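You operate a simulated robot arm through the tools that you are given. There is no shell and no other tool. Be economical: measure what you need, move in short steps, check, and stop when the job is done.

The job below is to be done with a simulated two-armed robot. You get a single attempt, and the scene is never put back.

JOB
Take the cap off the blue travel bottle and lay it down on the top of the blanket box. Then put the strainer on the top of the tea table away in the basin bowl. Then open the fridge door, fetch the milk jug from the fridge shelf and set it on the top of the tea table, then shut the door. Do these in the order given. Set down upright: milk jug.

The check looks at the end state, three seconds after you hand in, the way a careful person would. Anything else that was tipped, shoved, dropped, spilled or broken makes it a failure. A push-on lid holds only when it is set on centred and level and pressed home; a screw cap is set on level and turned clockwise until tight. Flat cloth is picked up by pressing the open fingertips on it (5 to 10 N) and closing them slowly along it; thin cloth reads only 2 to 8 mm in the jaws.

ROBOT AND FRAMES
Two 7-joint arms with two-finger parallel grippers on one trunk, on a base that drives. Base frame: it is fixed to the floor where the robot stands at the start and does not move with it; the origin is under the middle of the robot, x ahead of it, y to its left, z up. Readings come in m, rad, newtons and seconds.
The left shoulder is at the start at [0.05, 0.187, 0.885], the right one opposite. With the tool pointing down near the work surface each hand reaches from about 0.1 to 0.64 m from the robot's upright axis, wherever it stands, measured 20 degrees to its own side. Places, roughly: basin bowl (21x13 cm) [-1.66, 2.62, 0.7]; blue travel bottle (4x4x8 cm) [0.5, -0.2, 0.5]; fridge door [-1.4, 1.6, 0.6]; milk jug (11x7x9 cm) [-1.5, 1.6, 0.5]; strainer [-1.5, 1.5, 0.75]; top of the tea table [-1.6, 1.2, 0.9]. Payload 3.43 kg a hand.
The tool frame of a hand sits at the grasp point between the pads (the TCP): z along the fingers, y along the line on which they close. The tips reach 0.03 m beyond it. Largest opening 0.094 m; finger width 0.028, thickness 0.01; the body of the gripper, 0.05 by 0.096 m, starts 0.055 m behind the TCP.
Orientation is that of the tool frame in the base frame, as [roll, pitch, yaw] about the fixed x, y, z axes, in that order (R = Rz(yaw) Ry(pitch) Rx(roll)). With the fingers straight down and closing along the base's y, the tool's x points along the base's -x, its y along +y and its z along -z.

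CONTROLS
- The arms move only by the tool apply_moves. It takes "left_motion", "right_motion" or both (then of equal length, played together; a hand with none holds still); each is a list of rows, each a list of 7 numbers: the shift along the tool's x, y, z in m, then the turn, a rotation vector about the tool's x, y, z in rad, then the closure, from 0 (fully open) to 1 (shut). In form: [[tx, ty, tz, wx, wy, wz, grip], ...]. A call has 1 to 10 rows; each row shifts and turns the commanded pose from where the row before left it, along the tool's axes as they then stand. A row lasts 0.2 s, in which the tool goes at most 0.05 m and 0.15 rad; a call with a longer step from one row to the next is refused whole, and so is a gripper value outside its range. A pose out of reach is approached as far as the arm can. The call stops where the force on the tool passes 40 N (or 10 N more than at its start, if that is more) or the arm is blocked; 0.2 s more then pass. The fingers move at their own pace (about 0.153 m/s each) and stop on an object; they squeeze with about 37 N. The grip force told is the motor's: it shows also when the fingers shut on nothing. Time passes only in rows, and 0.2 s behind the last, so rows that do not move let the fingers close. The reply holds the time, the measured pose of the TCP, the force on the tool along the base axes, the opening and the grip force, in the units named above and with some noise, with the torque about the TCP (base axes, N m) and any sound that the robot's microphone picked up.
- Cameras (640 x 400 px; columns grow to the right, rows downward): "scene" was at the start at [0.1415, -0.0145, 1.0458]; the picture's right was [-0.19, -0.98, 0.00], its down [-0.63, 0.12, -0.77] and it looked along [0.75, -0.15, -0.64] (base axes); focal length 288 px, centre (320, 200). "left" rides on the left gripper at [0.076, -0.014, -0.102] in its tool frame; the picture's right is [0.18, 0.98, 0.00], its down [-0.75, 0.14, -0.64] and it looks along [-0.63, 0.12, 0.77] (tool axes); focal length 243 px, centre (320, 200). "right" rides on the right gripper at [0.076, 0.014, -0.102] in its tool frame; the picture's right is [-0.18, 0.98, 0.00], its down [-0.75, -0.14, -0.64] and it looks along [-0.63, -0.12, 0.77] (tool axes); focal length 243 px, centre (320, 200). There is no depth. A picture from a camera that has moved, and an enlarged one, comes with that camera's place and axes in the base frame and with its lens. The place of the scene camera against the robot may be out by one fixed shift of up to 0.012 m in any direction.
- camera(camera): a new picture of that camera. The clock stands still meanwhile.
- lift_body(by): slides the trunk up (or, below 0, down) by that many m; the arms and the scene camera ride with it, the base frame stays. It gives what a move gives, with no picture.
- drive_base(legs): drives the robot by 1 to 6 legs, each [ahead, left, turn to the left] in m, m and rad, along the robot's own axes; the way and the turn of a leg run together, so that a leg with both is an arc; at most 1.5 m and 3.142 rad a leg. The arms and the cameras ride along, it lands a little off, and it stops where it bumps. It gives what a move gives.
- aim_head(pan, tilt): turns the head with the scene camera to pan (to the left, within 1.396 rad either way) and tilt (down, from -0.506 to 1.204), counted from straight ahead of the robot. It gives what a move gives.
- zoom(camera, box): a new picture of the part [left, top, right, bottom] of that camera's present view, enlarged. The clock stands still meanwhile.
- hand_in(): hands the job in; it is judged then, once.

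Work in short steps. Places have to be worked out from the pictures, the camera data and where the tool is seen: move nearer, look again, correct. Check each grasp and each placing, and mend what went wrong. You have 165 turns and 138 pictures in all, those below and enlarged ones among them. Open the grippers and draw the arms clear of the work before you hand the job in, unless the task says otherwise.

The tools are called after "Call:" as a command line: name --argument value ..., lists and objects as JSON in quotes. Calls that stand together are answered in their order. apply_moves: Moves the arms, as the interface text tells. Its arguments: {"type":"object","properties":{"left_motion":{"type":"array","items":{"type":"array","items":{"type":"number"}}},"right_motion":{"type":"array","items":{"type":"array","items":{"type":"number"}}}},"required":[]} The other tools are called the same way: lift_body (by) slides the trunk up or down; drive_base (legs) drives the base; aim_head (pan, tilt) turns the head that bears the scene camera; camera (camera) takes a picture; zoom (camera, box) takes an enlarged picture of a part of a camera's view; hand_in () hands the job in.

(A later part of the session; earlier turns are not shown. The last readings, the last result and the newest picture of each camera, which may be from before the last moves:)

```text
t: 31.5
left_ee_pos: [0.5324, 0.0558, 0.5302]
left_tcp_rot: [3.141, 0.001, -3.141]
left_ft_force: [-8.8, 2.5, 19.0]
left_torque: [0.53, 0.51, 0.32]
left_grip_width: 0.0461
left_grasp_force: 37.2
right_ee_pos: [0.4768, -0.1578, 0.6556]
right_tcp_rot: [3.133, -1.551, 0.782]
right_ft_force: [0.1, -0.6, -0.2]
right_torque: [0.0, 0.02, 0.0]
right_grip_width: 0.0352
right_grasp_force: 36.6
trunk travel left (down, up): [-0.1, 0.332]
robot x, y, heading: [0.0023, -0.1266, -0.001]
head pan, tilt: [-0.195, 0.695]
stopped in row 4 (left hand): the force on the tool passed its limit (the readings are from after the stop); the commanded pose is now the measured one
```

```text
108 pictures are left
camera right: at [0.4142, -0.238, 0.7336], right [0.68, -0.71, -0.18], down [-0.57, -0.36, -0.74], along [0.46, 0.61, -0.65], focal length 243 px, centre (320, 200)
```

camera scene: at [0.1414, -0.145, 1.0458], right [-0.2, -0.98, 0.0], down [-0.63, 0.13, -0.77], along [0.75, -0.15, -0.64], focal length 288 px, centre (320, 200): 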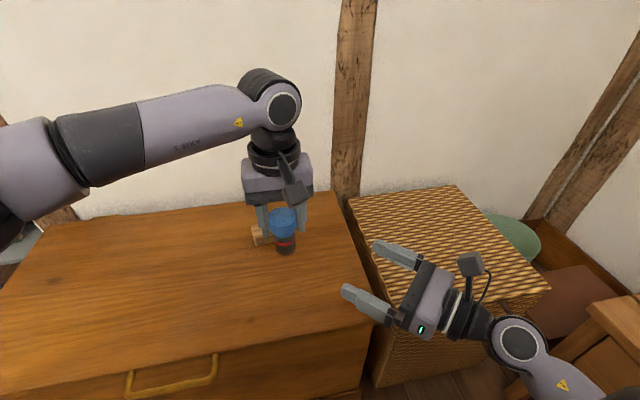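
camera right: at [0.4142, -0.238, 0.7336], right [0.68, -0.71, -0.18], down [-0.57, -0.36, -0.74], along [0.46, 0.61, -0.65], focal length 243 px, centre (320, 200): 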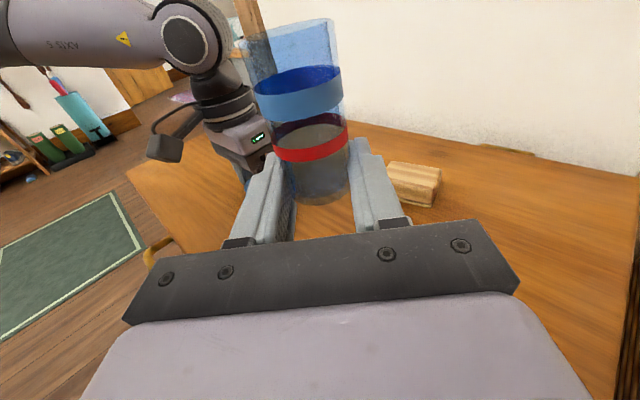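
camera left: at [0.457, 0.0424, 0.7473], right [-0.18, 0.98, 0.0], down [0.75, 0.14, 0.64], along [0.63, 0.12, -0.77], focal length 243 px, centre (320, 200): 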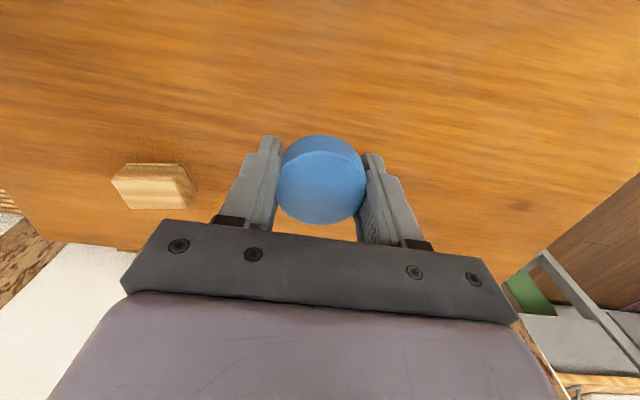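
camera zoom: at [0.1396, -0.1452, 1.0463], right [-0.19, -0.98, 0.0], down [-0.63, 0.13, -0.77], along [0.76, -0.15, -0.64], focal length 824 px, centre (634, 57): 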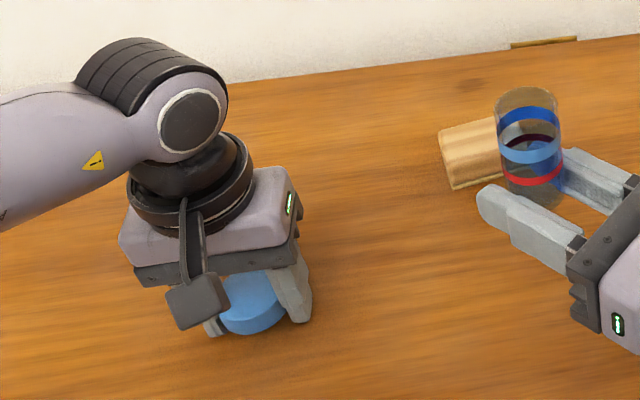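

The chest top is really at about z≈0.50, which also explains the earlier wrist contacts. The fingertips are on the surface and the cap is within about 4 mm of it. I rise 2 mm, open, and retreat upward.

Call:
apply_moves --left_motion '[[0, 0, -0.002, 0, 0, 0, 1], [0, 0, 0, 0, 0, 0, 0.85], [0, 0, 0, 0, 0, 0, 0.6], [0, 0, 0, 0, 0, 0, 0.2], [0, 0, 0, 0, 0, 0, 0], [0, 0, -0.03, 0, 0, 0, 0], [0, 0, -0.04, 0, 0, 0, 0], [0, 0, -0.04, 0, 0, 0, 0], [0, 0, -0.04, 0, 0, 0, 0]]'

Call:
camera --camera "left"

```text
t: 33.5
left_ee_pos: [0.5332, 0.0566, 0.6769]
left_tcp_rot: [-3.141, -0.003, -3.14]
left_ft_force: [0.5, -0.6, 0.0]
left_torque: [-0.04, 0.0, 0.01]
left_grip_width: 0.0939
left_grasp_force: 0.1
right_ee_pos: [0.4774, -0.1571, 0.6541]
right_tcp_rot: [-3.134, -1.547, 0.766]
right_ft_force: [0.0, 0.5, -0.6]
right_torque: [0.01, -0.02, 0.0]
right_grip_width: 0.035
right_grasp_force: 37.0
trunk travel left (down, up): [-0.1, 0.332]
robot x, y, heading: [-0.0015, -0.1338, 0.0]
head pan, tilt: [-0.195, 0.695]
```

```text
107 pictures are left
camera left: at [0.4584, 0.0432, 0.7817], right [-0.19, 0.98, 0.0], down [0.75, 0.14, 0.64], along [0.63, 0.12, -0.77], focal length 243 px, centre (320, 200)
```

left: 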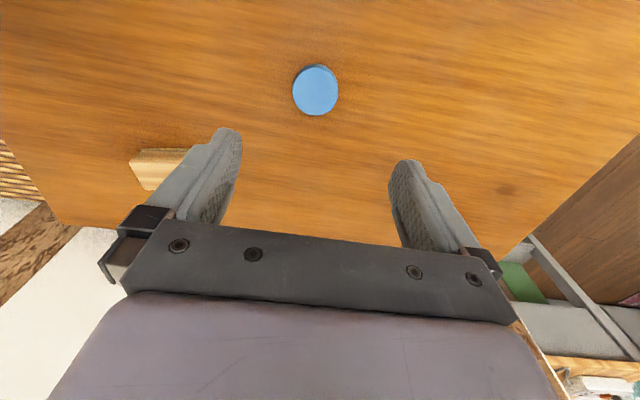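

The cap lies flat at about (0.53, 0.06). Next I set the open bottle back down: the left hand comes over the bottle rim from above, high enough to clear the right fingers.

Call:
apply_moves --left_motion '[[0, 0, -0.045, 0, 0, 0, 0], [0, 0, -0.045, 0, 0, 0, 0], [0, 0, -0.04, 0, 0, 0, 0], [0.01, -0.042, 0, 0, 0, 0, 0], [0.01, -0.042, 0, 0, 0, 0, 0], [0.01, -0.042, 0, 0, 0, 0, 0], [0.01, -0.042, 0, 0, 0, 0, 0], [0.01, -0.042, 0, 0, 0, 0, 0], [0, 0, 0, 0, 0, 0, 0]]'

Call:
camera --camera "left"

```text
t: 35.5
left_ee_pos: [0.483, -0.1542, 0.8096]
left_tcp_rot: [-3.14, 0.0, -3.139]
left_ft_force: [0.0, 0.3, 0.1]
left_torque: [0.0, 0.02, 0.0]
left_grip_width: 0.094
left_grasp_force: 0.1
right_ee_pos: [0.4777, -0.1578, 0.6546]
right_tcp_rot: [-3.136, -1.548, 0.767]
right_ft_force: [0.5, 0.2, -0.9]
right_torque: [-0.04, -0.02, -0.06]
right_grip_width: 0.0353
right_grasp_force: 36.6
trunk travel left (down, up): [-0.1, 0.332]
robot x, y, heading: [-0.0017, -0.1324, -0.003]
head pan, tilt: [-0.195, 0.695]
```

```text
106 pictures are left
camera left: at [0.4077, -0.1679, 0.9122], right [-0.19, 0.98, 0.0], down [0.75, 0.14, 0.64], along [0.63, 0.12, -0.77], focal length 243 px, centre (320, 200)
```

left: 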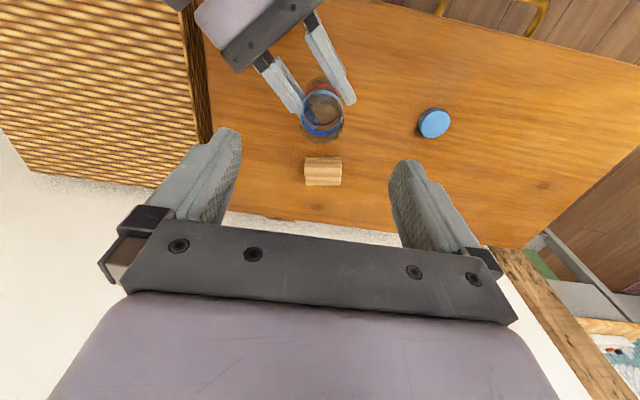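

The rim is centred under the left hand. I lower to z≈0.716 and grip it.

Call:
apply_moves --left_motion '[[0, 0.002, 0.03, 0, 0, 0, 0], [0, 0, 0.03, 0, 0, 0, 0], [0, 0, 0.03, 0, 0, 0, 0], [0, 0, 0.003, 0, 0, 0, 0], [0, 0, 0, 0, 0, 0, 0]]'

Call:
camera --camera "left"

Call:
zoom --camera "scene" --box '[220, 130, 420, 280]'

```text
t: 36.7
left_ee_pos: [0.4835, -0.1524, 0.7162]
left_tcp_rot: [-3.14, 0.002, 3.141]
left_ft_force: [-0.5, -0.4, 0.5]
left_torque: [0.04, 0.0, 0.01]
left_grip_width: 0.0941
left_grasp_force: 0.0
right_ee_pos: [0.4779, -0.158, 0.655]
right_tcp_rot: [-3.133, -1.548, 0.762]
right_ft_force: [1.2, -0.6, -0.1]
right_torque: [0.0, 0.0, 0.01]
right_grip_width: 0.035
right_grasp_force: 37.3
trunk travel left (down, up): [-0.1, 0.332]
robot x, y, heading: [-0.0032, -0.1321, -0.001]
head pan, tilt: [-0.195, 0.695]
```

```text
105 pictures are left
camera left: at [0.4088, -0.1656, 0.8193], right [-0.18, 0.98, 0.0], down [0.75, 0.14, 0.64], along [0.63, 0.12, -0.77], focal length 243 px, centre (320, 200)
```

left: 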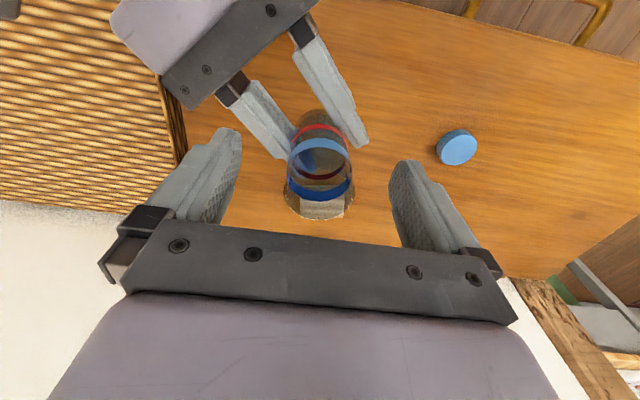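

```text
2.67 times, centred on (320, 205) of scene
camera zoom: at [0.1412, -0.1448, 1.0458], right [-0.2, -0.98, 0.0], down [-0.63, 0.12, -0.77], along [0.75, -0.15, -0.64], focal length 769 px, centre (320, 187)
```

zoom: 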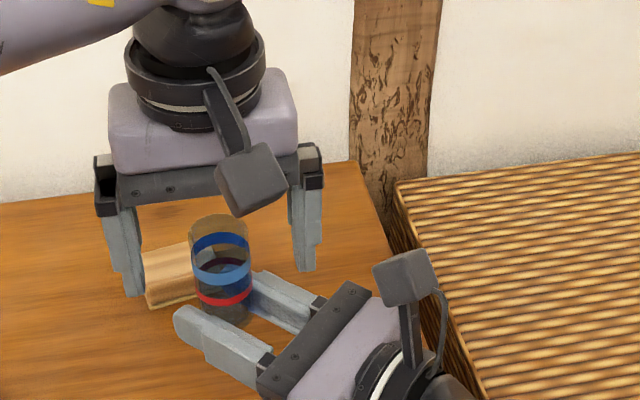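

The clearances are good. I close the left hand on the upper tube, then open the right hand once the grip shows.

Call:
apply_moves --left_motion '[[0, 0, 0, 0, 0, 0, 0.4], [0, 0, 0, 0, 0, 0, 0.7], [0, 0, 0, 0, 0, 0, 1], [0, 0, 0, 0, 0, 0, 1]]'

Call:
apply_moves --right_motion '[[0, 0, 0, 0, 0, 0, 0.8], [0, 0, 0, 0, 0, 0, 0.4], [0, 0, 0, 0, 0, 0, 0], [0, 0, -0.03, 0, 0, 0, 0], [0, 0, -0.04, 0, 0, 0, 0], [0, 0, -0.04, 0, 0, 0, 0]]' --left_motion '[[0, 0, 0, 0, 0, 0, 1], [0, 0, 0, 0, 0, 0, 1], [0, 0, 0, 0, 0, 0, 1], [0, 0, 0, 0, 0, 0, 1], [0, 0, 0, 0, 0, 0, 1], [0, 0, 0, 0, 0, 0, 1]]'

Call:
camera --camera "scene"

```text
t: 37.7
left_ee_pos: [0.4833, -0.1527, 0.7161]
left_tcp_rot: [-3.139, 0.0, 3.142]
left_ft_force: [1.0, -2.4, 0.2]
left_torque: [-0.53, 0.11, -0.03]
left_grip_width: 0.0346
left_grasp_force: 37.5
right_ee_pos: [0.4776, -0.1569, 0.6533]
right_tcp_rot: [-3.112, -1.549, 0.744]
right_ft_force: [-1.6, 2.7, -0.6]
right_torque: [0.42, -0.2, 0.03]
right_grip_width: 0.0351
right_grasp_force: 37.4
trunk travel left (down, up): [-0.1, 0.332]
robot x, y, heading: [-0.0015, -0.1291, -0.006]
head pan, tilt: [-0.195, 0.695]
```

```text
t: 39.1
left_ee_pos: [0.4839, -0.1521, 0.7158]
left_tcp_rot: [-3.139, 0.0, 3.141]
left_ft_force: [-0.6, 0.0, -0.2]
left_torque: [-0.01, 0.0, 0.01]
left_grip_width: 0.0349
left_grasp_force: 36.6
right_ee_pos: [0.3985, -0.2357, 0.658]
right_tcp_rot: [-3.101, -1.548, 0.734]
right_ft_force: [0.8, -0.2, -0.2]
right_torque: [0.01, -0.01, 0.01]
right_grip_width: 0.0943
right_grasp_force: 0.0
trunk travel left (down, up): [-0.1, 0.332]
robot x, y, heading: [0.0012, -0.1287, -0.002]
head pan, tilt: [-0.195, 0.695]
```

```text
103 pictures are left
camera scene: at [0.1412, -0.1447, 1.0458], right [-0.2, -0.98, 0.0], down [-0.63, 0.12, -0.77], along [0.75, -0.15, -0.64], focal length 288 px, centre (320, 200)
```

scene: 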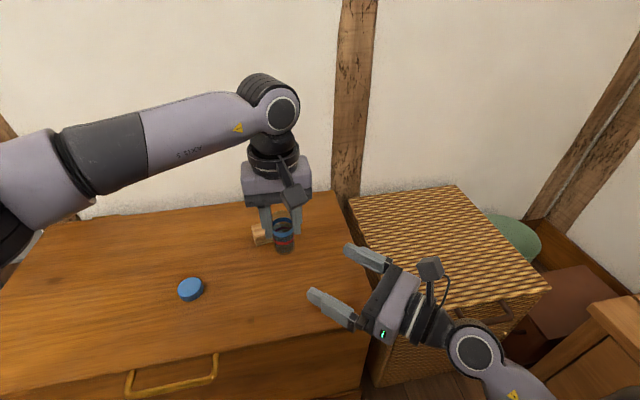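

The left hand holds the bottle upright. I lower it to the chest, creeping near contact, while the right hand backs off.

Call:
apply_moves --left_motion '[[0, 0, 0.03, 0, 0, 0, 1], [0, 0, 0.035, 0, 0, 0, 1], [0, 0, 0.035, 0, 0, 0, 1], [0, 0, 0.025, 0, 0, 0, 1], [0, 0, 0.01, 0, 0, 0, 1], [0, 0, 0.004, 0, 0, 0, 1], [0, 0, 0.004, 0, 0, 0, 1], [0, 0, 0, 0, 0, 0, 1]]' --right_motion '[[0.01, 0, -0.02, 0, 0, 0, 0], [0.02, 0, 0, 0, 0, 0, 0], [0.02, 0, 0, 0, 0, 0, 0], [0.02, 0, 0, 0, 0, 0, 0], [0.02, 0, 0, 0, 0, 0, 0], [0.02, 0, 0, 0, 0, 0, 0], [0.02, 0, 0, 0, 0, 0, 0], [0, 0, 0, 0, 0, 0, 0]]'

Call:
zoom --camera "scene" --box '[220, 200, 380, 320]'

```text
t: 40.9
left_ee_pos: [0.4837, -0.1515, 0.5731]
left_tcp_rot: [-3.14, 0.0, -3.142]
left_ft_force: [0.5, 0.1, 0.0]
left_torque: [-0.03, 0.02, 0.0]
left_grip_width: 0.0346
left_grasp_force: 37.1
right_ee_pos: [0.3873, -0.246, 0.7881]
right_tcp_rot: [3.128, -1.548, 0.787]
right_ft_force: [0.6, -0.5, -0.4]
right_torque: [0.04, 0.0, -0.02]
right_grip_width: 0.0939
right_grasp_force: 0.1
trunk travel left (down, up): [-0.1, 0.332]
robot x, y, heading: [-0.0007, -0.1314, -0.002]
head pan, tilt: [-0.195, 0.695]
```

```text
3.33 times, centred on (300, 260) of scene
camera zoom: at [0.1412, -0.1448, 1.0458], right [-0.2, -0.98, 0.0], down [-0.63, 0.12, -0.77], along [0.75, -0.15, -0.64], focal length 961 px, centre (387, 0)
```

zoom: 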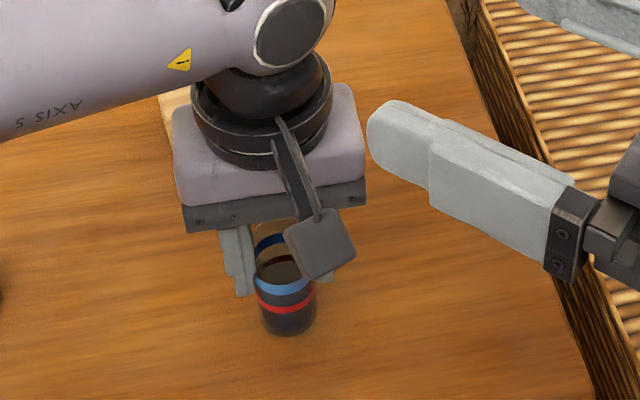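

There's no contact yet; I expect about 8 mm more. I creep down.

Call:
apply_moves --left_motion '[[0, 0, 0.002, 0, 0, 0, 1], [0, 0, 0.002, 0, 0, 0, 1], [0, 0, 0.002, 0, 0, 0, 1], [0, 0, 0.001, 0, 0, 0, 1]]'

```text
t: 41.9
left_ee_pos: [0.484, -0.1523, 0.565]
left_tcp_rot: [-3.141, 0.0, 3.141]
left_ft_force: [-0.6, 0.7, 3.5]
left_torque: [0.08, -0.02, 0.01]
left_grip_width: 0.0346
left_grasp_force: 37.6
right_ee_pos: [0.3867, -0.2454, 0.7866]
right_tcp_rot: [3.14, -1.548, 0.775]
right_ft_force: [0.8, 0.0, -0.2]
right_torque: [0.0, 0.01, 0.0]
right_grip_width: 0.0941
right_grasp_force: 0.1
trunk travel left (down, up): [-0.1, 0.332]
robot x, y, heading: [0.0012, -0.1319, -0.009]
head pan, tilt: [-0.195, 0.695]
```

Contact at 3.5 N, so the bottle is standing. I open slowly and lift straight up.

Call:
apply_moves --left_motion '[[0, 0, 0, 0, 0, 0, 0.9], [0, 0, 0, 0, 0, 0, 0.6], [0, 0, 0, 0, 0, 0, 0.3], [0, 0, 0, 0, 0, 0, 0], [0, 0, -0.02, 0, 0, 0, 0], [0, 0, -0.04, 0, 0, 0, 0], [0, 0, -0.045, 0, 0, 0, 0], [0, 0, -0.045, 0, 0, 0, 0], [0, 0, -0.045, 0, 0, 0, 0], [0, 0.03, -0.02, 0, 0, 0, 0]]'

Call:
camera --camera "scene"

```text
t: 44.1
left_ee_pos: [0.4833, -0.1214, 0.781]
left_tcp_rot: [3.141, -0.004, -3.139]
left_ft_force: [0.6, 0.5, -0.3]
left_torque: [0.02, 0.03, -0.03]
left_grip_width: 0.0942
left_grasp_force: 0.1
right_ee_pos: [0.3869, -0.2456, 0.7865]
right_tcp_rot: [-3.132, -1.548, 0.765]
right_ft_force: [-0.3, -0.9, 0.0]
right_torque: [-0.02, -0.01, 0.02]
right_grip_width: 0.0939
right_grasp_force: 0.0
trunk travel left (down, up): [-0.1, 0.332]
robot x, y, heading: [-0.004, -0.1297, -0.001]
head pan, tilt: [-0.195, 0.695]
```

```text
101 pictures are left
camera scene: at [0.1411, -0.1449, 1.0457], right [-0.2, -0.98, 0.0], down [-0.63, 0.12, -0.77], along [0.75, -0.15, -0.64], focal length 288 px, centre (320, 200)
```

scene: 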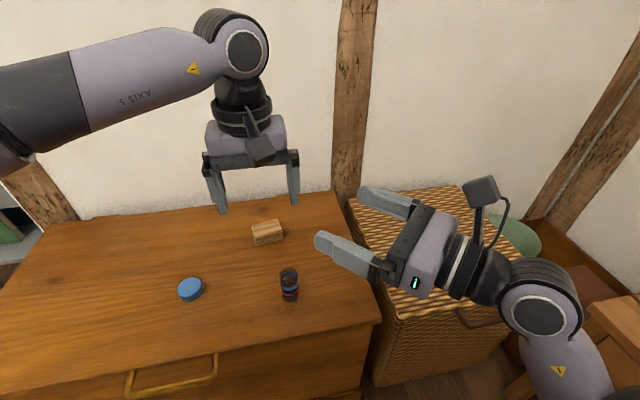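

The first part is done: bottle standing, cap on the chest. I return the right hand to pointing down and pull both arms in for driving.

Call:
apply_moves --right_motion '[[0.03, 0, -0.02, 0, -0.15, 0, 0], [0.03, 0, -0.02, 0, -0.15, 0, 0], [0.02, 0, 0, 0, -0.15, 0, 0], [0, 0, 0, 0, -0.15, 0, 0], [0, 0, 0, 0, -0.15, 0, 0], [0, 0, 0, 0, -0.15, 0, 0], [0, 0, 0, 0, -0.15, 0, 0], [0, 0, 0, 0, -0.15, 0, 0], [0, 0, 0, 0, -0.15, 0, 0], [0, 0, 0, 0, -0.15, 0, 0]]' --left_motion '[[0.02, 0.03, 0, 0, 0, 0, 0], [0.02, 0.03, 0, 0, 0, 0, 0], [0.02, 0.03, 0, 0, 0, 0, 0], [0.02, 0.03, 0, 0, 0, 0, 0], [0.02, 0.03, 0, 0, 0, 0, 0], [0.02, 0, -0.01, 0, 0, 0, 0], [0.02, 0, -0.01, 0, 0, 0, 0], [0.02, 0, -0.01, 0, 0, 0, 0], [0, 0, -0.01, 0, 0, 0, 0], [0, 0, 0, 0, 0, 0, 0]]'

Call:
apply_moves --right_motion '[[0, 0, 0, 0, 0, -0.15, 0], [0, 0, 0, 0, 0, -0.15, 0], [0, 0, 0, 0, 0, -0.15, 0], [0, 0, 0, 0, 0, -0.15, 0], [0, 0, 0, 0, 0, -0.15, 0], [0, 0, 0, 0, 0, -0.15, 0], [0, 0, 0, 0, 0, -0.15, 0], [0, 0, 0, 0, 0, -0.15, 0], [0, 0, 0, 0, 0, -0.15, 0], [0, 0, 0, 0, 0, -0.15, 0]]'

Call:
apply_moves --right_motion '[[0, 0, 0, 0, 0, -0.15, 0], [0, 0, 0, 0, 0, -0.15, 0], [0, 0, 0, 0, 0, -0.15, 0], [0, 0, 0, 0, 0, -0.15, 0], [0, 0, 0, 0, 0, -0.15, 0], [0, 0, 0, 0, 0, -0.1, 0]]'

Call:
drive_base --legs '[[-0.25, 0, 0]]'

Call:
aim_head --pan 1.39 --tilt 0.5

Call:
camera --camera "scene"

```text
t: 46.3
left_ee_pos: [0.3243, 0.0281, 0.8195]
left_tcp_rot: [-3.141, 0.001, -3.139]
left_ft_force: [0.0, 0.1, -0.1]
left_torque: [-0.02, 0.01, 0.02]
left_grip_width: 0.094
left_grasp_force: 0.0
right_ee_pos: [0.4017, -0.2683, 0.8646]
right_tcp_rot: [-3.142, -0.046, 0.771]
right_ft_force: [-0.8, -0.8, 0.6]
right_torque: [0.0, 0.02, 0.0]
right_grip_width: 0.0941
right_grasp_force: 0.0
right hand out of reach, approached as far as the arm can: row 1, 2
trunk travel left (down, up): [-0.1, 0.332]
robot x, y, heading: [0.0028, -0.1306, -0.001]
head pan, tilt: [-0.195, 0.695]
```

```text
t: 48.5
left_ee_pos: [0.3228, 0.0289, 0.8212]
left_tcp_rot: [-3.14, 0.001, -3.141]
left_ft_force: [0.2, 0.5, 0.5]
left_torque: [0.0, -0.03, 0.02]
left_grip_width: 0.094
left_grasp_force: 0.1
right_ee_pos: [0.4009, -0.2682, 0.8649]
right_tcp_rot: [3.093, -0.005, 2.273]
right_ft_force: [-0.2, -0.3, -0.2]
right_torque: [-0.01, 0.01, -0.01]
right_grip_width: 0.0939
right_grasp_force: 0.1
trunk travel left (down, up): [-0.1, 0.332]
robot x, y, heading: [0.0009, -0.1303, -0.004]
head pan, tilt: [-0.195, 0.695]
```

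```text
t: 49.9
left_ee_pos: [0.323, 0.0275, 0.8204]
left_tcp_rot: [-3.14, 0.0, -3.142]
left_ft_force: [0.3, 0.1, -0.3]
left_torque: [-0.02, -0.02, -0.02]
left_grip_width: 0.0939
left_grasp_force: 0.0
right_ee_pos: [0.4007, -0.2675, 0.8656]
right_tcp_rot: [3.107, 0.035, 3.123]
right_ft_force: [-0.3, -0.1, -0.9]
right_torque: [0.0, 0.03, 0.01]
right_grip_width: 0.094
right_grasp_force: 0.0
trunk travel left (down, up): [-0.1, 0.332]
robot x, y, heading: [0.0005, -0.1262, -0.003]
head pan, tilt: [-0.195, 0.695]
```

```text
t: 51.7
left_ee_pos: [0.0721, 0.028, 0.8196]
left_tcp_rot: [-3.141, -0.001, -3.139]
left_ft_force: [1.3, 0.0, 1.1]
left_torque: [0.0, -0.02, -0.02]
left_grip_width: 0.0937
left_grasp_force: 0.1
right_ee_pos: [0.1477, -0.2674, 0.8662]
right_tcp_rot: [3.105, 0.035, 3.123]
right_ft_force: [-0.3, 0.4, -0.1]
right_torque: [-0.03, -0.02, 0.01]
right_grip_width: 0.0941
right_grasp_force: 0.0
trunk travel left (down, up): [-0.1, 0.332]
robot x, y, heading: [-0.2519, -0.1323, -0.004]
head pan, tilt: [-0.195, 0.695]
```

```text
t: 53.4
left_ee_pos: [0.0713, 0.028, 0.8205]
left_tcp_rot: [-3.141, 0.001, -3.139]
left_ft_force: [0.0, -0.3, 0.7]
left_torque: [0.01, 0.0, -0.01]
left_grip_width: 0.0939
left_grasp_force: 0.0
right_ee_pos: [0.1491, -0.2676, 0.8665]
right_tcp_rot: [3.107, 0.037, 3.121]
right_ft_force: [-0.3, 0.1, -0.5]
right_torque: [0.02, 0.0, -0.02]
right_grip_width: 0.094
right_grasp_force: 0.0
trunk travel left (down, up): [-0.1, 0.332]
robot x, y, heading: [-0.2528, -0.1327, 0.0]
head pan, tilt: [1.389, 0.499]
```

```text
100 pictures are left
camera scene: at [-0.1781, -0.0385, 1.063], right [0.98, -0.18, 0.0], down [-0.09, -0.47, -0.88], along [0.16, 0.86, -0.48], focal length 288 px, centre (320, 200)
```

scene: 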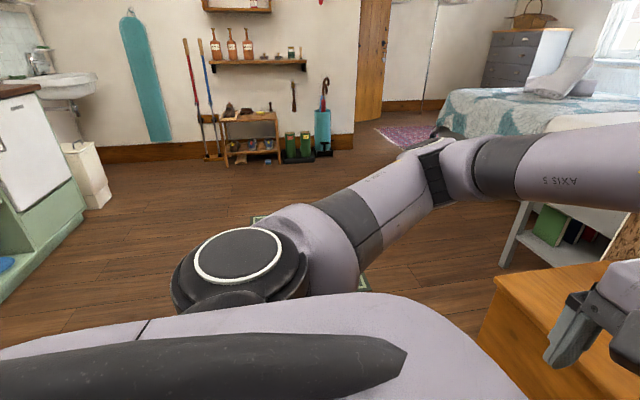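

The floor toward the fridge side looks open. I turn left about 1.9 rad and look ahead.

Call:
drive_base --legs '[[0, 0, 1.9]]'

Call:
aim_head --pan 0.35 --tilt 0.35

Call:
camera --camera "scene"

```text
t: 58.4
left_ee_pos: [-0.5131, 0.1202, 0.8204]
left_tcp_rot: [-3.141, -0.001, -1.221]
left_ft_force: [-0.3, 0.4, -0.3]
left_torque: [-0.02, -0.04, 0.0]
left_grip_width: 0.0938
left_grasp_force: 0.1
right_ee_pos: [-0.2603, 0.2936, 0.8651]
right_tcp_rot: [3.106, 0.035, -1.242]
right_ft_force: [0.7, 0.3, -0.3]
right_torque: [-0.03, 0.02, 0.0]
right_grip_width: 0.0942
right_grasp_force: 0.1
trunk travel left (down, up): [-0.1, 0.332]
robot x, y, heading: [-0.2508, -0.1289, 1.919]
head pan, tilt: [1.389, 0.499]
```

```text
t: 59.6
left_ee_pos: [-0.5114, 0.1206, 0.8203]
left_tcp_rot: [-3.14, 0.0, -1.22]
left_ft_force: [-0.7, 0.7, -0.7]
left_torque: [-0.02, -0.04, 0.01]
left_grip_width: 0.0937
left_grasp_force: 0.2
right_ee_pos: [-0.2591, 0.2933, 0.8668]
right_tcp_rot: [3.106, 0.035, -1.243]
right_ft_force: [-0.1, 0.9, -0.1]
right_torque: [-0.05, 0.0, -0.01]
right_grip_width: 0.094
right_grasp_force: 0.0
trunk travel left (down, up): [-0.1, 0.332]
robot x, y, heading: [-0.2528, -0.1303, 1.915]
head pan, tilt: [0.351, 0.351]
```

```text
99 pictures are left
camera scene: at [-0.3328, -0.0017, 1.0767], right [0.77, 0.64, 0.0], down [0.22, -0.26, -0.94], along [-0.6, 0.72, -0.34], focal length 288 px, centre (320, 200)
```

scene: 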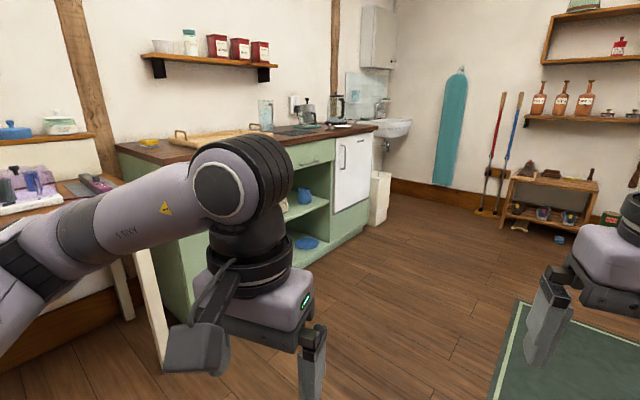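

The green cabinet along the wall has the fridge (white door) and the basin at its far end. I zoom in for detail.

Call:
zoom --camera "scene" --box '[110, 70, 430, 270]'

```text
2.00 times, centred on (270, 170) of scene
camera zoom: at [-0.3328, -0.0017, 1.0767], right [0.77, 0.64, 0.0], down [0.22, -0.26, -0.94], along [-0.6, 0.72, -0.34], focal length 576 px, centre (420, 260)
```

zoom: 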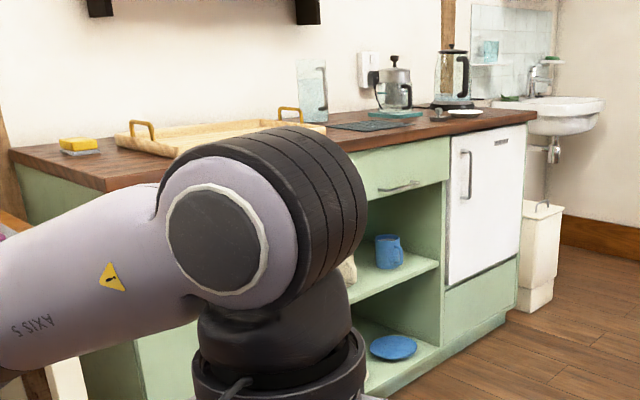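

The cabinet front is at about x≈-1.42 and ends near y≈1.94; the fridge door handle is near (-1.4, 1.5, 0.7). I drive up and turn to face it.

Call:
drive_base --legs '[[1.45, 0, 0], [0, 0, 1.226]]'

Call:
aim_head --pan 0.0 --tilt 0.5

Call:
camera --camera "scene"

```text
t: 69.9
left_ee_pos: [-1.0711, 1.0692, 0.8206]
left_tcp_rot: [-3.14, 0.0, 0.02]
left_ft_force: [-0.8, 0.3, 0.5]
left_torque: [0.0, 0.01, -0.02]
left_grip_width: 0.0937
left_grasp_force: 0.1
right_ee_pos: [-1.153, 1.3637, 0.8656]
right_tcp_rot: [3.107, 0.036, -0.001]
right_ft_force: [0.3, -0.9, 0.4]
right_torque: [0.0, 0.01, -0.04]
right_grip_width: 0.0941
right_grasp_force: 0.1
trunk travel left (down, up): [-0.1, 0.332]
robot x, y, heading: [-0.7473, 1.2374, -3.123]
head pan, tilt: [0.351, 0.351]
```

```text
t: 70.8
left_ee_pos: [-1.07, 1.0687, 0.8213]
left_tcp_rot: [-3.14, 0.0, 0.02]
left_ft_force: [-0.7, -0.3, -0.1]
left_torque: [-0.01, -0.01, -0.02]
left_grip_width: 0.0939
left_grasp_force: 0.1
right_ee_pos: [-1.1534, 1.3643, 0.8662]
right_tcp_rot: [3.107, 0.034, 0.0]
right_ft_force: [0.0, 0.2, -0.2]
right_torque: [0.02, 0.0, 0.02]
right_grip_width: 0.0942
right_grasp_force: 0.0
trunk travel left (down, up): [-0.1, 0.332]
robot x, y, heading: [-0.751, 1.2354, -3.123]
head pan, tilt: [0.0, 0.499]
```

```text
97 pictures are left
camera scene: at [-0.8994, 1.2336, 1.0631], right [-0.02, 1.0, 0.0], down [0.48, 0.01, -0.88], along [-0.88, -0.02, -0.48], focal length 288 px, centre (320, 200)
```

scene: 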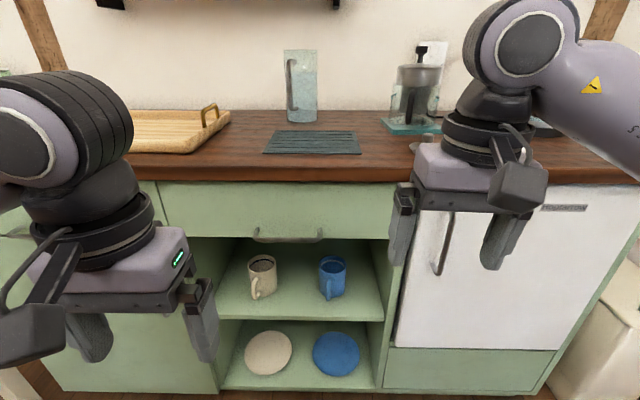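

A good view. The right arm hides part of the counter, so I move it aside to find the strainer and the basin.

Call:
apply_moves --right_motion '[[0.03, -0.035, 0, 0, 0, 0, 0], [0.03, -0.035, 0, 0, 0, 0, 0], [0.03, -0.035, 0, 0, 0, 0, 0], [0.03, -0.035, 0, 0, 0, 0, 0], [0, -0.03, 0, 0, 0, 0, 0]]'

Call:
aim_head --pan -0.45 --tilt 0.45

Call:
camera --camera "scene"

```text
t: 72.0
left_ee_pos: [-1.0712, 1.0694, 0.8215]
left_tcp_rot: [-3.14, 0.0, 0.021]
left_ft_force: [0.6, -0.8, 0.3]
left_torque: [0.01, 0.01, -0.03]
left_grip_width: 0.094
left_grasp_force: 0.0
right_ee_pos: [-1.032, 1.5344, 0.8552]
right_tcp_rot: [3.106, 0.035, 0.002]
right_ft_force: [0.8, 0.2, 0.9]
right_torque: [0.04, -0.01, -0.01]
right_grip_width: 0.0938
right_grasp_force: 0.1
trunk travel left (down, up): [-0.1, 0.332]
robot x, y, heading: [-0.7526, 1.2371, -3.12]
head pan, tilt: [0.0, 0.499]
```

```text
t: 72.9
left_ee_pos: [-1.0702, 1.0693, 0.8192]
left_tcp_rot: [-3.139, 0.001, 0.02]
left_ft_force: [0.1, -0.9, 0.3]
left_torque: [0.0, 0.03, 0.0]
left_grip_width: 0.094
left_grasp_force: 0.0
right_ee_pos: [-1.0323, 1.535, 0.8549]
right_tcp_rot: [3.106, 0.034, 0.001]
right_ft_force: [0.0, 0.3, -0.3]
right_torque: [-0.01, -0.02, -0.02]
right_grip_width: 0.0941
right_grasp_force: 0.2
trunk travel left (down, up): [-0.1, 0.332]
robot x, y, heading: [-0.7493, 1.2322, -3.123]
head pan, tilt: [-0.45, 0.45]
```

```text
96 pictures are left
camera scene: at [-0.892, 1.2738, 1.0675], right [0.42, 0.91, 0.0], down [0.4, -0.18, -0.9], along [-0.82, 0.38, -0.44], focal length 288 px, centre (320, 200)
```

scene: 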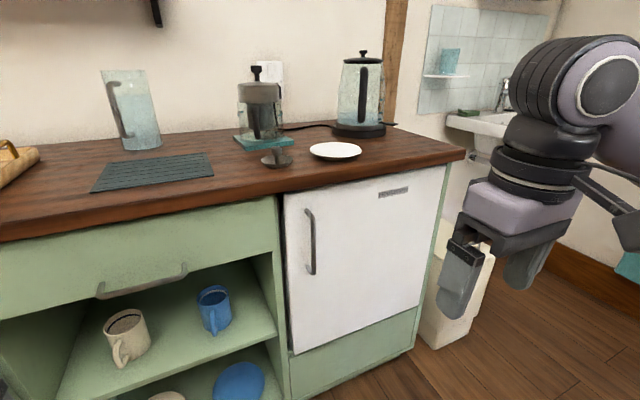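

Call:
zoom --camera "scene" --box '[215, 100, 395, 215]'

Call:
zoom --camera "scene" --box '[400, 20, 560, 160]'

```text
3.48 times, centred on (305, 158) of scene
camera zoom: at [-0.892, 1.2738, 1.0675], right [0.42, 0.91, 0.0], down [0.4, -0.18, -0.9], along [-0.82, 0.38, -0.44], focal length 1003 px, centre (372, 348)
```

zoom: 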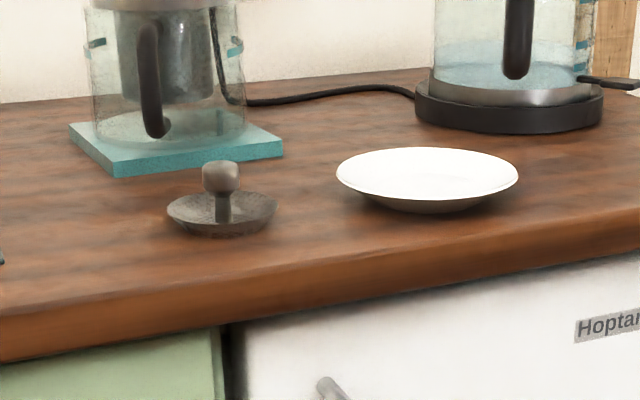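

```text
2.86 times, centred on (480, 90) of scene
camera zoom: at [-0.892, 1.2738, 1.0675], right [0.42, 0.91, 0.0], down [0.4, -0.18, -0.9], along [-0.82, 0.38, -0.44], focal length 824 px, centre (-137, 514)
```

zoom: 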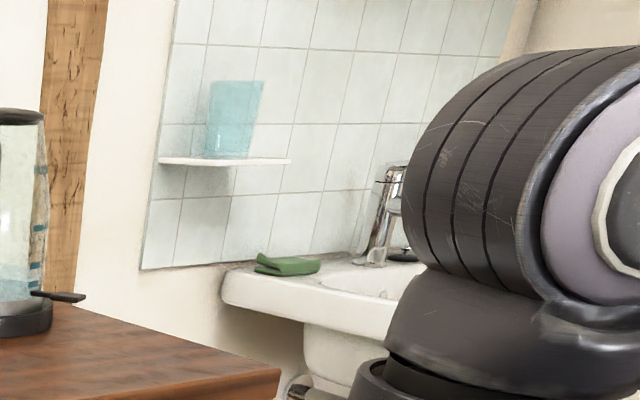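

The strainer is the small disc with a knob standing on the counter, and the basin is the sink at the far right. The counter seems to be at about z≈0.82, so I raise the trunk before moving closer.

Call:
lift_body --by 0.25

Call:
drive_base --legs '[[0.25, -0.2, 0]]'

Call:
aim_head --pan -0.1 --tilt 0.8

Call:
camera --camera "scene"

Call:
camera --camera "right"

```text
t: 75.5
left_ee_pos: [-1.0701, 1.07, 1.0695]
left_tcp_rot: [-3.139, 0.0, 0.021]
left_ft_force: [-0.2, 1.1, -0.1]
left_torque: [-0.03, 0.03, -0.03]
left_grip_width: 0.0939
left_grasp_force: 0.1
right_ee_pos: [-1.0321, 1.5344, 1.1045]
right_tcp_rot: [3.108, 0.035, -0.001]
right_ft_force: [0.1, 0.1, -0.1]
right_torque: [0.02, -0.01, 0.03]
right_grip_width: 0.0936
right_grasp_force: 0.1
trunk travel left (down, up): [-0.35, 0.082]
robot x, y, heading: [-0.7528, 1.2337, -3.124]
head pan, tilt: [-0.45, 0.45]
```

```text
t: 77.6
left_ee_pos: [-1.3263, 1.2636, 1.0698]
left_tcp_rot: [3.141, 0.002, 0.02]
left_ft_force: [-0.1, 0.0, -0.7]
left_torque: [0.03, -0.02, -0.02]
left_grip_width: 0.094
left_grasp_force: 0.1
right_ee_pos: [-1.2882, 1.7284, 1.1067]
right_tcp_rot: [3.107, 0.034, 0.0]
right_ft_force: [-0.5, 0.1, -0.5]
right_torque: [-0.05, -0.02, -0.01]
right_grip_width: 0.0935
right_grasp_force: 0.0
trunk travel left (down, up): [-0.35, 0.082]
robot x, y, heading: [-1.0038, 1.4301, -3.123]
head pan, tilt: [-0.45, 0.45]
```

```text
t: 78.4
left_ee_pos: [-1.3253, 1.2635, 1.0709]
left_tcp_rot: [-3.14, 0.0, 0.021]
left_ft_force: [0.6, -0.5, 0.2]
left_torque: [0.0, -0.01, -0.01]
left_grip_width: 0.0942
left_grasp_force: 0.1
right_ee_pos: [-1.288, 1.7275, 1.1062]
right_tcp_rot: [3.105, 0.036, -0.001]
right_ft_force: [0.3, -0.1, -0.2]
right_torque: [0.01, 0.02, 0.01]
right_grip_width: 0.0939
right_grasp_force: 0.1
trunk travel left (down, up): [-0.35, 0.082]
robot x, y, heading: [-1.0056, 1.4249, -3.127]
head pan, tilt: [-0.099, 0.799]
```

```text
93 pictures are left
camera scene: at [-1.1437, 1.4358, 1.2871], right [0.08, 1.0, 0.0], down [0.71, -0.06, -0.7], along [-0.7, 0.06, -0.72], focal length 288 px, centre (320, 200)
```

scene: 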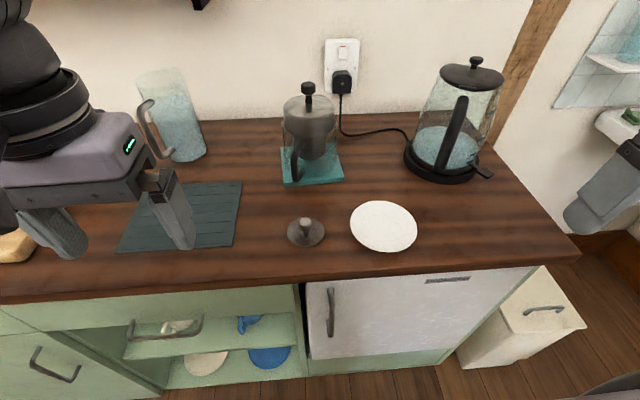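

```text
92 pictures are left
camera right: at [-1.2082, 1.7177, 1.2056], right [-0.18, -0.98, 0.04], down [-0.73, 0.16, 0.66], along [-0.66, 0.09, -0.75], focal length 243 px, centre (320, 200)
```

right: 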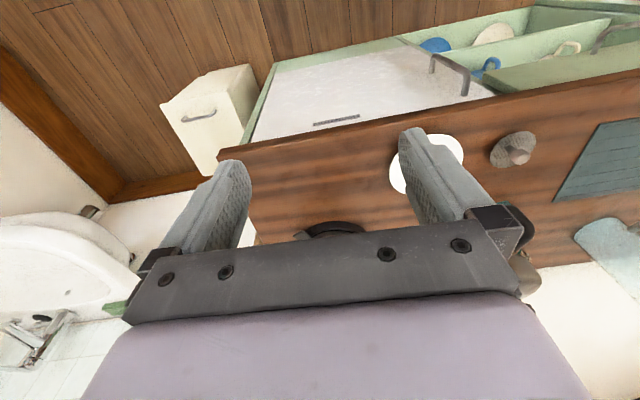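

Triangulated, the strainer is at (-1.461, 1.438) on a counter at z≈0.87. The right hand squares up and moves above it, while the left moves away.

Call:
apply_moves --right_motion '[[-0.02, 0.036, 0, 0.0356, 0.035, 0, 0], [-0.02, 0.036, 0, 0, 0, 0, 0], [-0.02, 0.036, 0, 0, 0, 0, 0], [-0.02, 0.036, 0, 0, 0, 0, 0], [-0.025, 0.036, 0.02, 0, 0, 0, 0], [-0.025, 0.036, 0.02, 0, 0, 0, 0], [-0.025, 0.036, 0.02, 0, 0, 0, 0], [-0.018, 0.036, 0.02, 0, 0, 0, 0], [0, 0, 0, 0, 0, 0, 0]]' --left_motion '[[0, 0.03, 0, 0, 0, 0, 0], [0, 0.03, 0, 0, 0, 0, 0], [0, 0.03, 0, 0, 0, 0, 0], [0, 0.03, 0, 0, 0, 0, 0], [0, 0, 0, 0, 0, 0, 0], [0, 0, 0, 0, 0, 0, 0], [0, 0, 0, 0, 0, 0, 0], [0, 0, 0, 0, 0, 0, 0], [0, 0, 0, 0, 0, 0, 0]]'

Call:
camera --camera "right"

```text
t: 80.4
left_ee_pos: [-1.3232, 1.1436, 1.0704]
left_tcp_rot: [-3.139, 0.0, 0.022]
left_ft_force: [-0.5, 0.6, -0.1]
left_torque: [0.04, 0.0, 0.01]
left_grip_width: 0.094
left_grasp_force: 0.1
right_ee_pos: [-1.4605, 1.4402, 1.0256]
right_tcp_rot: [3.141, 0.001, 0.002]
right_ft_force: [0.0, 1.0, -0.6]
right_torque: [-0.01, -0.02, -0.04]
right_grip_width: 0.094
right_grasp_force: 0.0
trunk travel left (down, up): [-0.35, 0.082]
robot x, y, heading: [-1.0043, 1.4268, -3.123]
head pan, tilt: [-0.099, 0.799]
```

```text
91 pictures are left
camera right: at [-1.3839, 1.4264, 1.1291], right [-0.18, -0.98, 0.0], down [-0.75, 0.14, 0.64], along [-0.63, 0.12, -0.77], focal length 243 px, centre (320, 200)
```

right: 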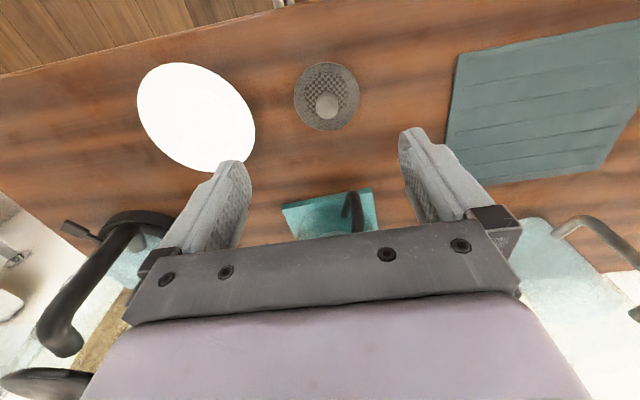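

The strainer is centred and its knob top is near z≈0.90. I narrow the jaws to stay clear of the plate and go down to TCP≈0.916.

Call:
apply_moves --right_motion '[[0, 0.003, 0, 0, 0, 0, 0.45], [0, 0, 0.03, 0, 0, 0, 0.45], [0, 0, 0.03, 0, 0, 0, 0.45], [0, 0, 0.03, 0, 0, 0, 0.45], [0, 0, 0.019, 0, 0, 0, 0.45], [0, 0, 0, 0, 0, 0, 0.45]]'

Call:
camera --camera "right"

Call:
zoom --camera "scene" --box '[230, 160, 390, 280]'

```text
t: 81.8
left_ee_pos: [-1.3238, 1.1423, 1.0704]
left_tcp_rot: [-3.14, -0.001, 0.021]
left_ft_force: [0.2, 0.0, -0.1]
left_torque: [0.0, 0.01, 0.01]
left_grip_width: 0.0943
left_grasp_force: 0.2
right_ee_pos: [-1.4603, 1.4388, 0.9182]
right_tcp_rot: [3.141, 0.0, 0.003]
right_ft_force: [0.8, 0.9, -0.3]
right_torque: [-0.01, 0.0, 0.0]
right_grip_width: 0.0516
right_grasp_force: 0.1
trunk travel left (down, up): [-0.35, 0.082]
robot x, y, heading: [-1.0049, 1.4263, -3.124]
head pan, tilt: [-0.099, 0.799]
```

```text
90 pictures are left
camera right: at [-1.3846, 1.4235, 1.0202], right [-0.18, -0.98, 0.0], down [-0.75, 0.14, 0.64], along [-0.63, 0.12, -0.77], focal length 243 px, centre (320, 200)
```

right: 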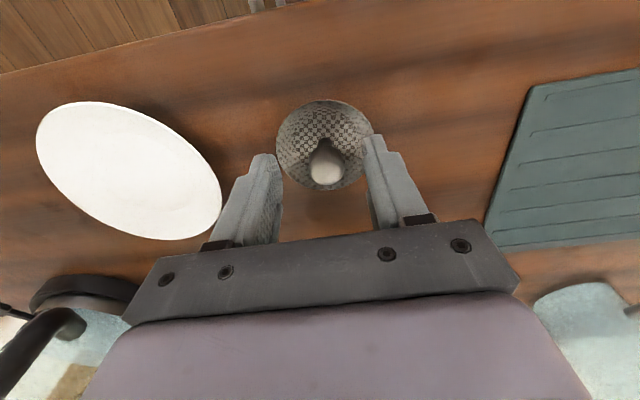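

```text
3.33 times, centred on (310, 220) of scene
camera zoom: at [-1.1436, 1.4357, 1.2871], right [0.08, 1.0, 0.0], down [0.71, -0.06, -0.7], along [-0.69, 0.06, -0.72], focal length 961 px, centre (353, 133)
```

zoom: 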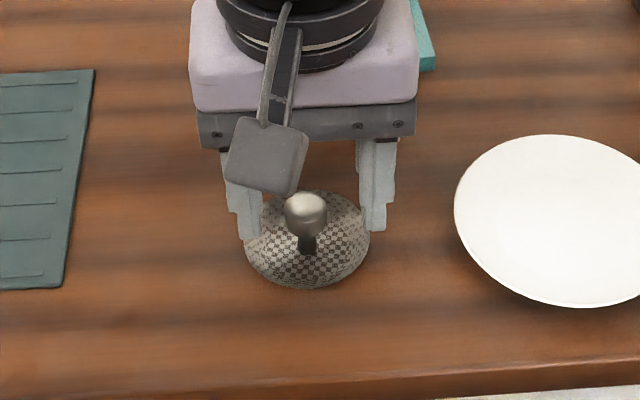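

The knob is nearly centred between the fingertips. I make a small shift, go 4 mm lower and close.

Call:
apply_moves --right_motion '[[0.003, 0.004, 0.0, 0, 0, 0, 0.45], [0, 0, 0.004, 0, 0, 0, 0.45], [0, 0, 0, 0, 0, 0, 0.7], [0, 0, 0, 0, 0, 0, 1], [0, 0, 0, 0, 0, 0, 1]]'

Call:
camera --camera "right"

```text
t: 83.0
left_ee_pos: [-1.3233, 1.1429, 1.0704]
left_tcp_rot: [-3.14, -0.001, 0.021]
left_ft_force: [0.1, -0.3, 0.2]
left_torque: [0.01, -0.01, 0.03]
left_grip_width: 0.0939
left_grasp_force: 0.0
right_ee_pos: [-1.4568, 1.4336, 0.9148]
right_tcp_rot: [-3.141, 0.0, 0.002]
right_ft_force: [-0.7, 0.9, 0.7]
right_torque: [-0.05, 0.01, -0.02]
right_grip_width: 0.0201
right_grasp_force: 37.2
trunk travel left (down, up): [-0.35, 0.082]
robot x, y, heading: [-1.0029, 1.4277, -3.123]
head pan, tilt: [-0.099, 0.799]
```

```text
88 pictures are left
camera right: at [-1.3818, 1.4191, 1.0166], right [-0.18, -0.98, 0.0], down [-0.75, 0.14, 0.64], along [-0.63, 0.12, -0.77], focal length 243 px, centre (320, 200)
```

right: 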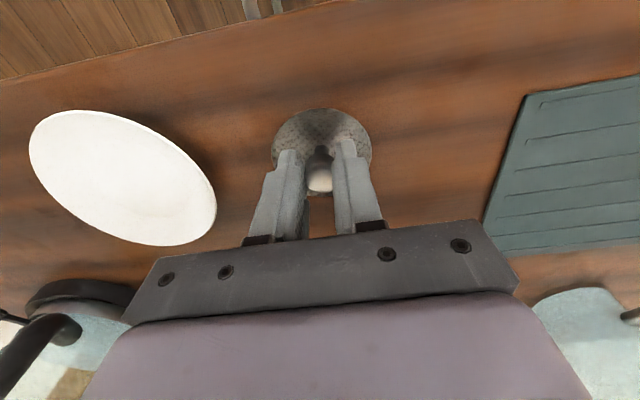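

The knob is held at 20 mm. I lift, pull the hand in, back the base off and look toward the sink.

Call:
apply_moves --right_motion '[[0, 0, -0.02, 0, 0, 0, 1], [0, 0, -0.03, 0, 0, 0, 1], [0, 0, -0.04, 0, 0, 0, 1], [0, 0, -0.04, 0, 0, 0, 1], [0.03, 0, -0.03, 0, 0, 0, 1], [0.04, 0, 0, 0, 0, 0, 1], [0.04, 0, 0, 0, 0, 0, 1], [0.02, 0, 0, 0, 0, 0, 1], [0, 0, 0, 0, 0, 0, 1]]'

Call:
drive_base --legs '[[-0.2, 0, 0]]'

Call:
aim_head --pan -0.8 --tilt 0.55

Call:
camera --camera "scene"

Call:
camera --camera "right"

```text
t: 85.0
left_ee_pos: [-1.3229, 1.1429, 1.0706]
left_tcp_rot: [-3.139, 0.0, 0.019]
left_ft_force: [0.8, 0.2, 0.2]
left_torque: [0.0, 0.0, 0.02]
left_grip_width: 0.0941
left_grasp_force: 0.2
right_ee_pos: [-1.3265, 1.4341, 1.0742]
right_tcp_rot: [-3.141, 0.0, 0.0]
right_ft_force: [0.4, 0.1, -0.5]
right_torque: [0.01, -0.04, 0.0]
right_grip_width: 0.02
right_grasp_force: 36.9
trunk travel left (down, up): [-0.35, 0.082]
robot x, y, heading: [-1.0038, 1.4265, -3.122]
head pan, tilt: [-0.099, 0.799]
```

```text
t: 86.6
left_ee_pos: [-1.1231, 1.1465, 1.0713]
left_tcp_rot: [-3.141, 0.001, 0.021]
left_ft_force: [0.5, 1.1, 0.0]
left_torque: [0.0, 0.03, -0.01]
left_grip_width: 0.094
left_grasp_force: 0.1
right_ee_pos: [-1.1276, 1.4376, 1.0743]
right_tcp_rot: [-3.141, -0.001, 0.002]
right_ft_force: [-0.2, -0.3, -0.9]
right_torque: [-0.01, 0.02, 0.0]
right_grip_width: 0.02
right_grasp_force: 37.1
trunk travel left (down, up): [-0.35, 0.082]
robot x, y, heading: [-0.8077, 1.4329, -3.122]
head pan, tilt: [-0.099, 0.799]
```

```text
t: 87.7
left_ee_pos: [-1.1236, 1.1471, 1.071]
left_tcp_rot: [-3.139, -0.002, 0.021]
left_ft_force: [0.1, -0.7, 0.2]
left_torque: [0.0, 0.01, 0.02]
left_grip_width: 0.094
left_grasp_force: 0.1
right_ee_pos: [-1.1288, 1.4376, 1.0747]
right_tcp_rot: [3.141, 0.0, 0.001]
right_ft_force: [-0.3, 0.0, -1.1]
right_torque: [0.05, 0.02, 0.03]
right_grip_width: 0.0201
right_grasp_force: 37.1
trunk travel left (down, up): [-0.35, 0.082]
robot x, y, heading: [-0.8088, 1.4358, -3.121]
head pan, tilt: [-0.799, 0.55]
```

```text
87 pictures are left
camera scene: at [-0.9279, 1.4963, 1.3084], right [0.7, 0.71, 0.0], down [0.37, -0.37, -0.85], along [-0.61, 0.6, -0.52], focal length 288 px, centre (320, 200)
```

scene: 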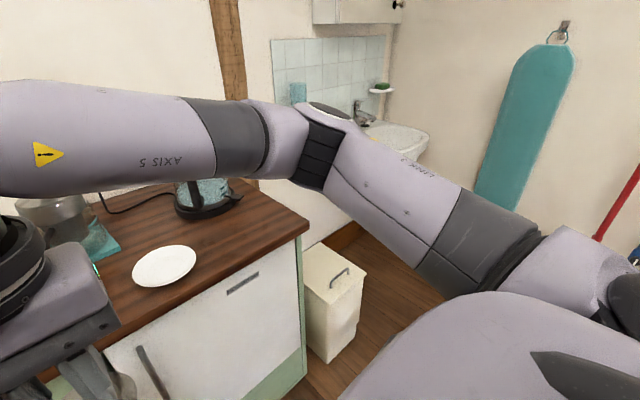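

```text
86 pictures are left
camera right: at [-1.0521, 1.4235, 1.1768], right [-0.18, -0.98, 0.0], down [-0.75, 0.14, 0.64], along [-0.63, 0.12, -0.77], focal length 243 px, centre (320, 200)
```

right: 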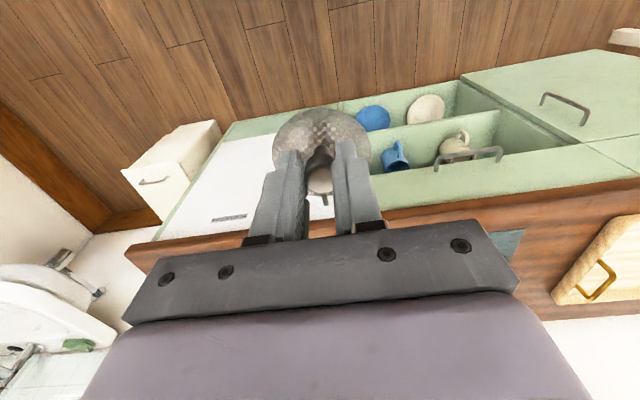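

The strainer is secure. I slide the base right about 1 m to stand in front of the sink, then look.

Call:
drive_base --legs '[[0, -1.0, 0]]'

Call:
aim_head --pan 0.0 --tilt 0.6

Call:
camera --camera "scene"

```text
t: 92.8
left_ee_pos: [-1.1491, 2.1383, 1.0716]
left_tcp_rot: [-3.14, -0.001, 0.024]
left_ft_force: [-1.0, 0.6, 0.9]
left_torque: [-0.01, 0.01, 0.02]
left_grip_width: 0.094
left_grasp_force: 0.0
right_ee_pos: [-1.1547, 2.4266, 1.0746]
right_tcp_rot: [-3.141, 0.0, 0.006]
right_ft_force: [-0.2, 0.6, -0.6]
right_torque: [-0.04, 0.0, 0.02]
right_grip_width: 0.0202
right_grasp_force: 37.0
trunk travel left (down, up): [-0.35, 0.082]
robot x, y, heading: [-0.8309, 2.4235, -3.116]
head pan, tilt: [-0.799, 0.55]
stopped in leg 1: the robot was blocked; the commanded pose is now the measured one
```

```text
t: 93.9
left_ee_pos: [-1.1485, 2.1372, 1.0699]
left_tcp_rot: [-3.141, 0.0, 0.026]
left_ft_force: [-0.4, -0.6, 0.1]
left_torque: [0.02, 0.01, -0.01]
left_grip_width: 0.094
left_grasp_force: 0.1
right_ee_pos: [-1.1548, 2.4269, 1.074]
right_tcp_rot: [3.141, 0.001, 0.005]
right_ft_force: [-0.3, 0.0, -1.1]
right_torque: [-0.01, -0.02, 0.0]
right_grip_width: 0.0202
right_grasp_force: 37.2
trunk travel left (down, up): [-0.35, 0.082]
robot x, y, heading: [-0.8301, 2.4261, -3.118]
head pan, tilt: [0.0, 0.6]
```

```text
85 pictures are left
camera scene: at [-0.979, 2.4223, 1.3039], right [-0.02, 1.0, 0.0], down [0.56, 0.01, -0.83], along [-0.82, -0.02, -0.56], focal length 288 px, centre (320, 200)
```

scene: 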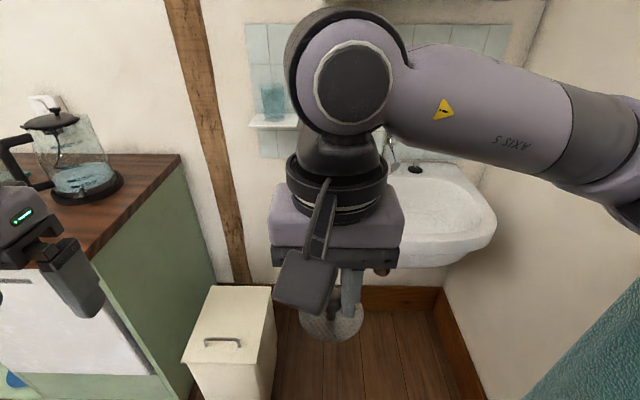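

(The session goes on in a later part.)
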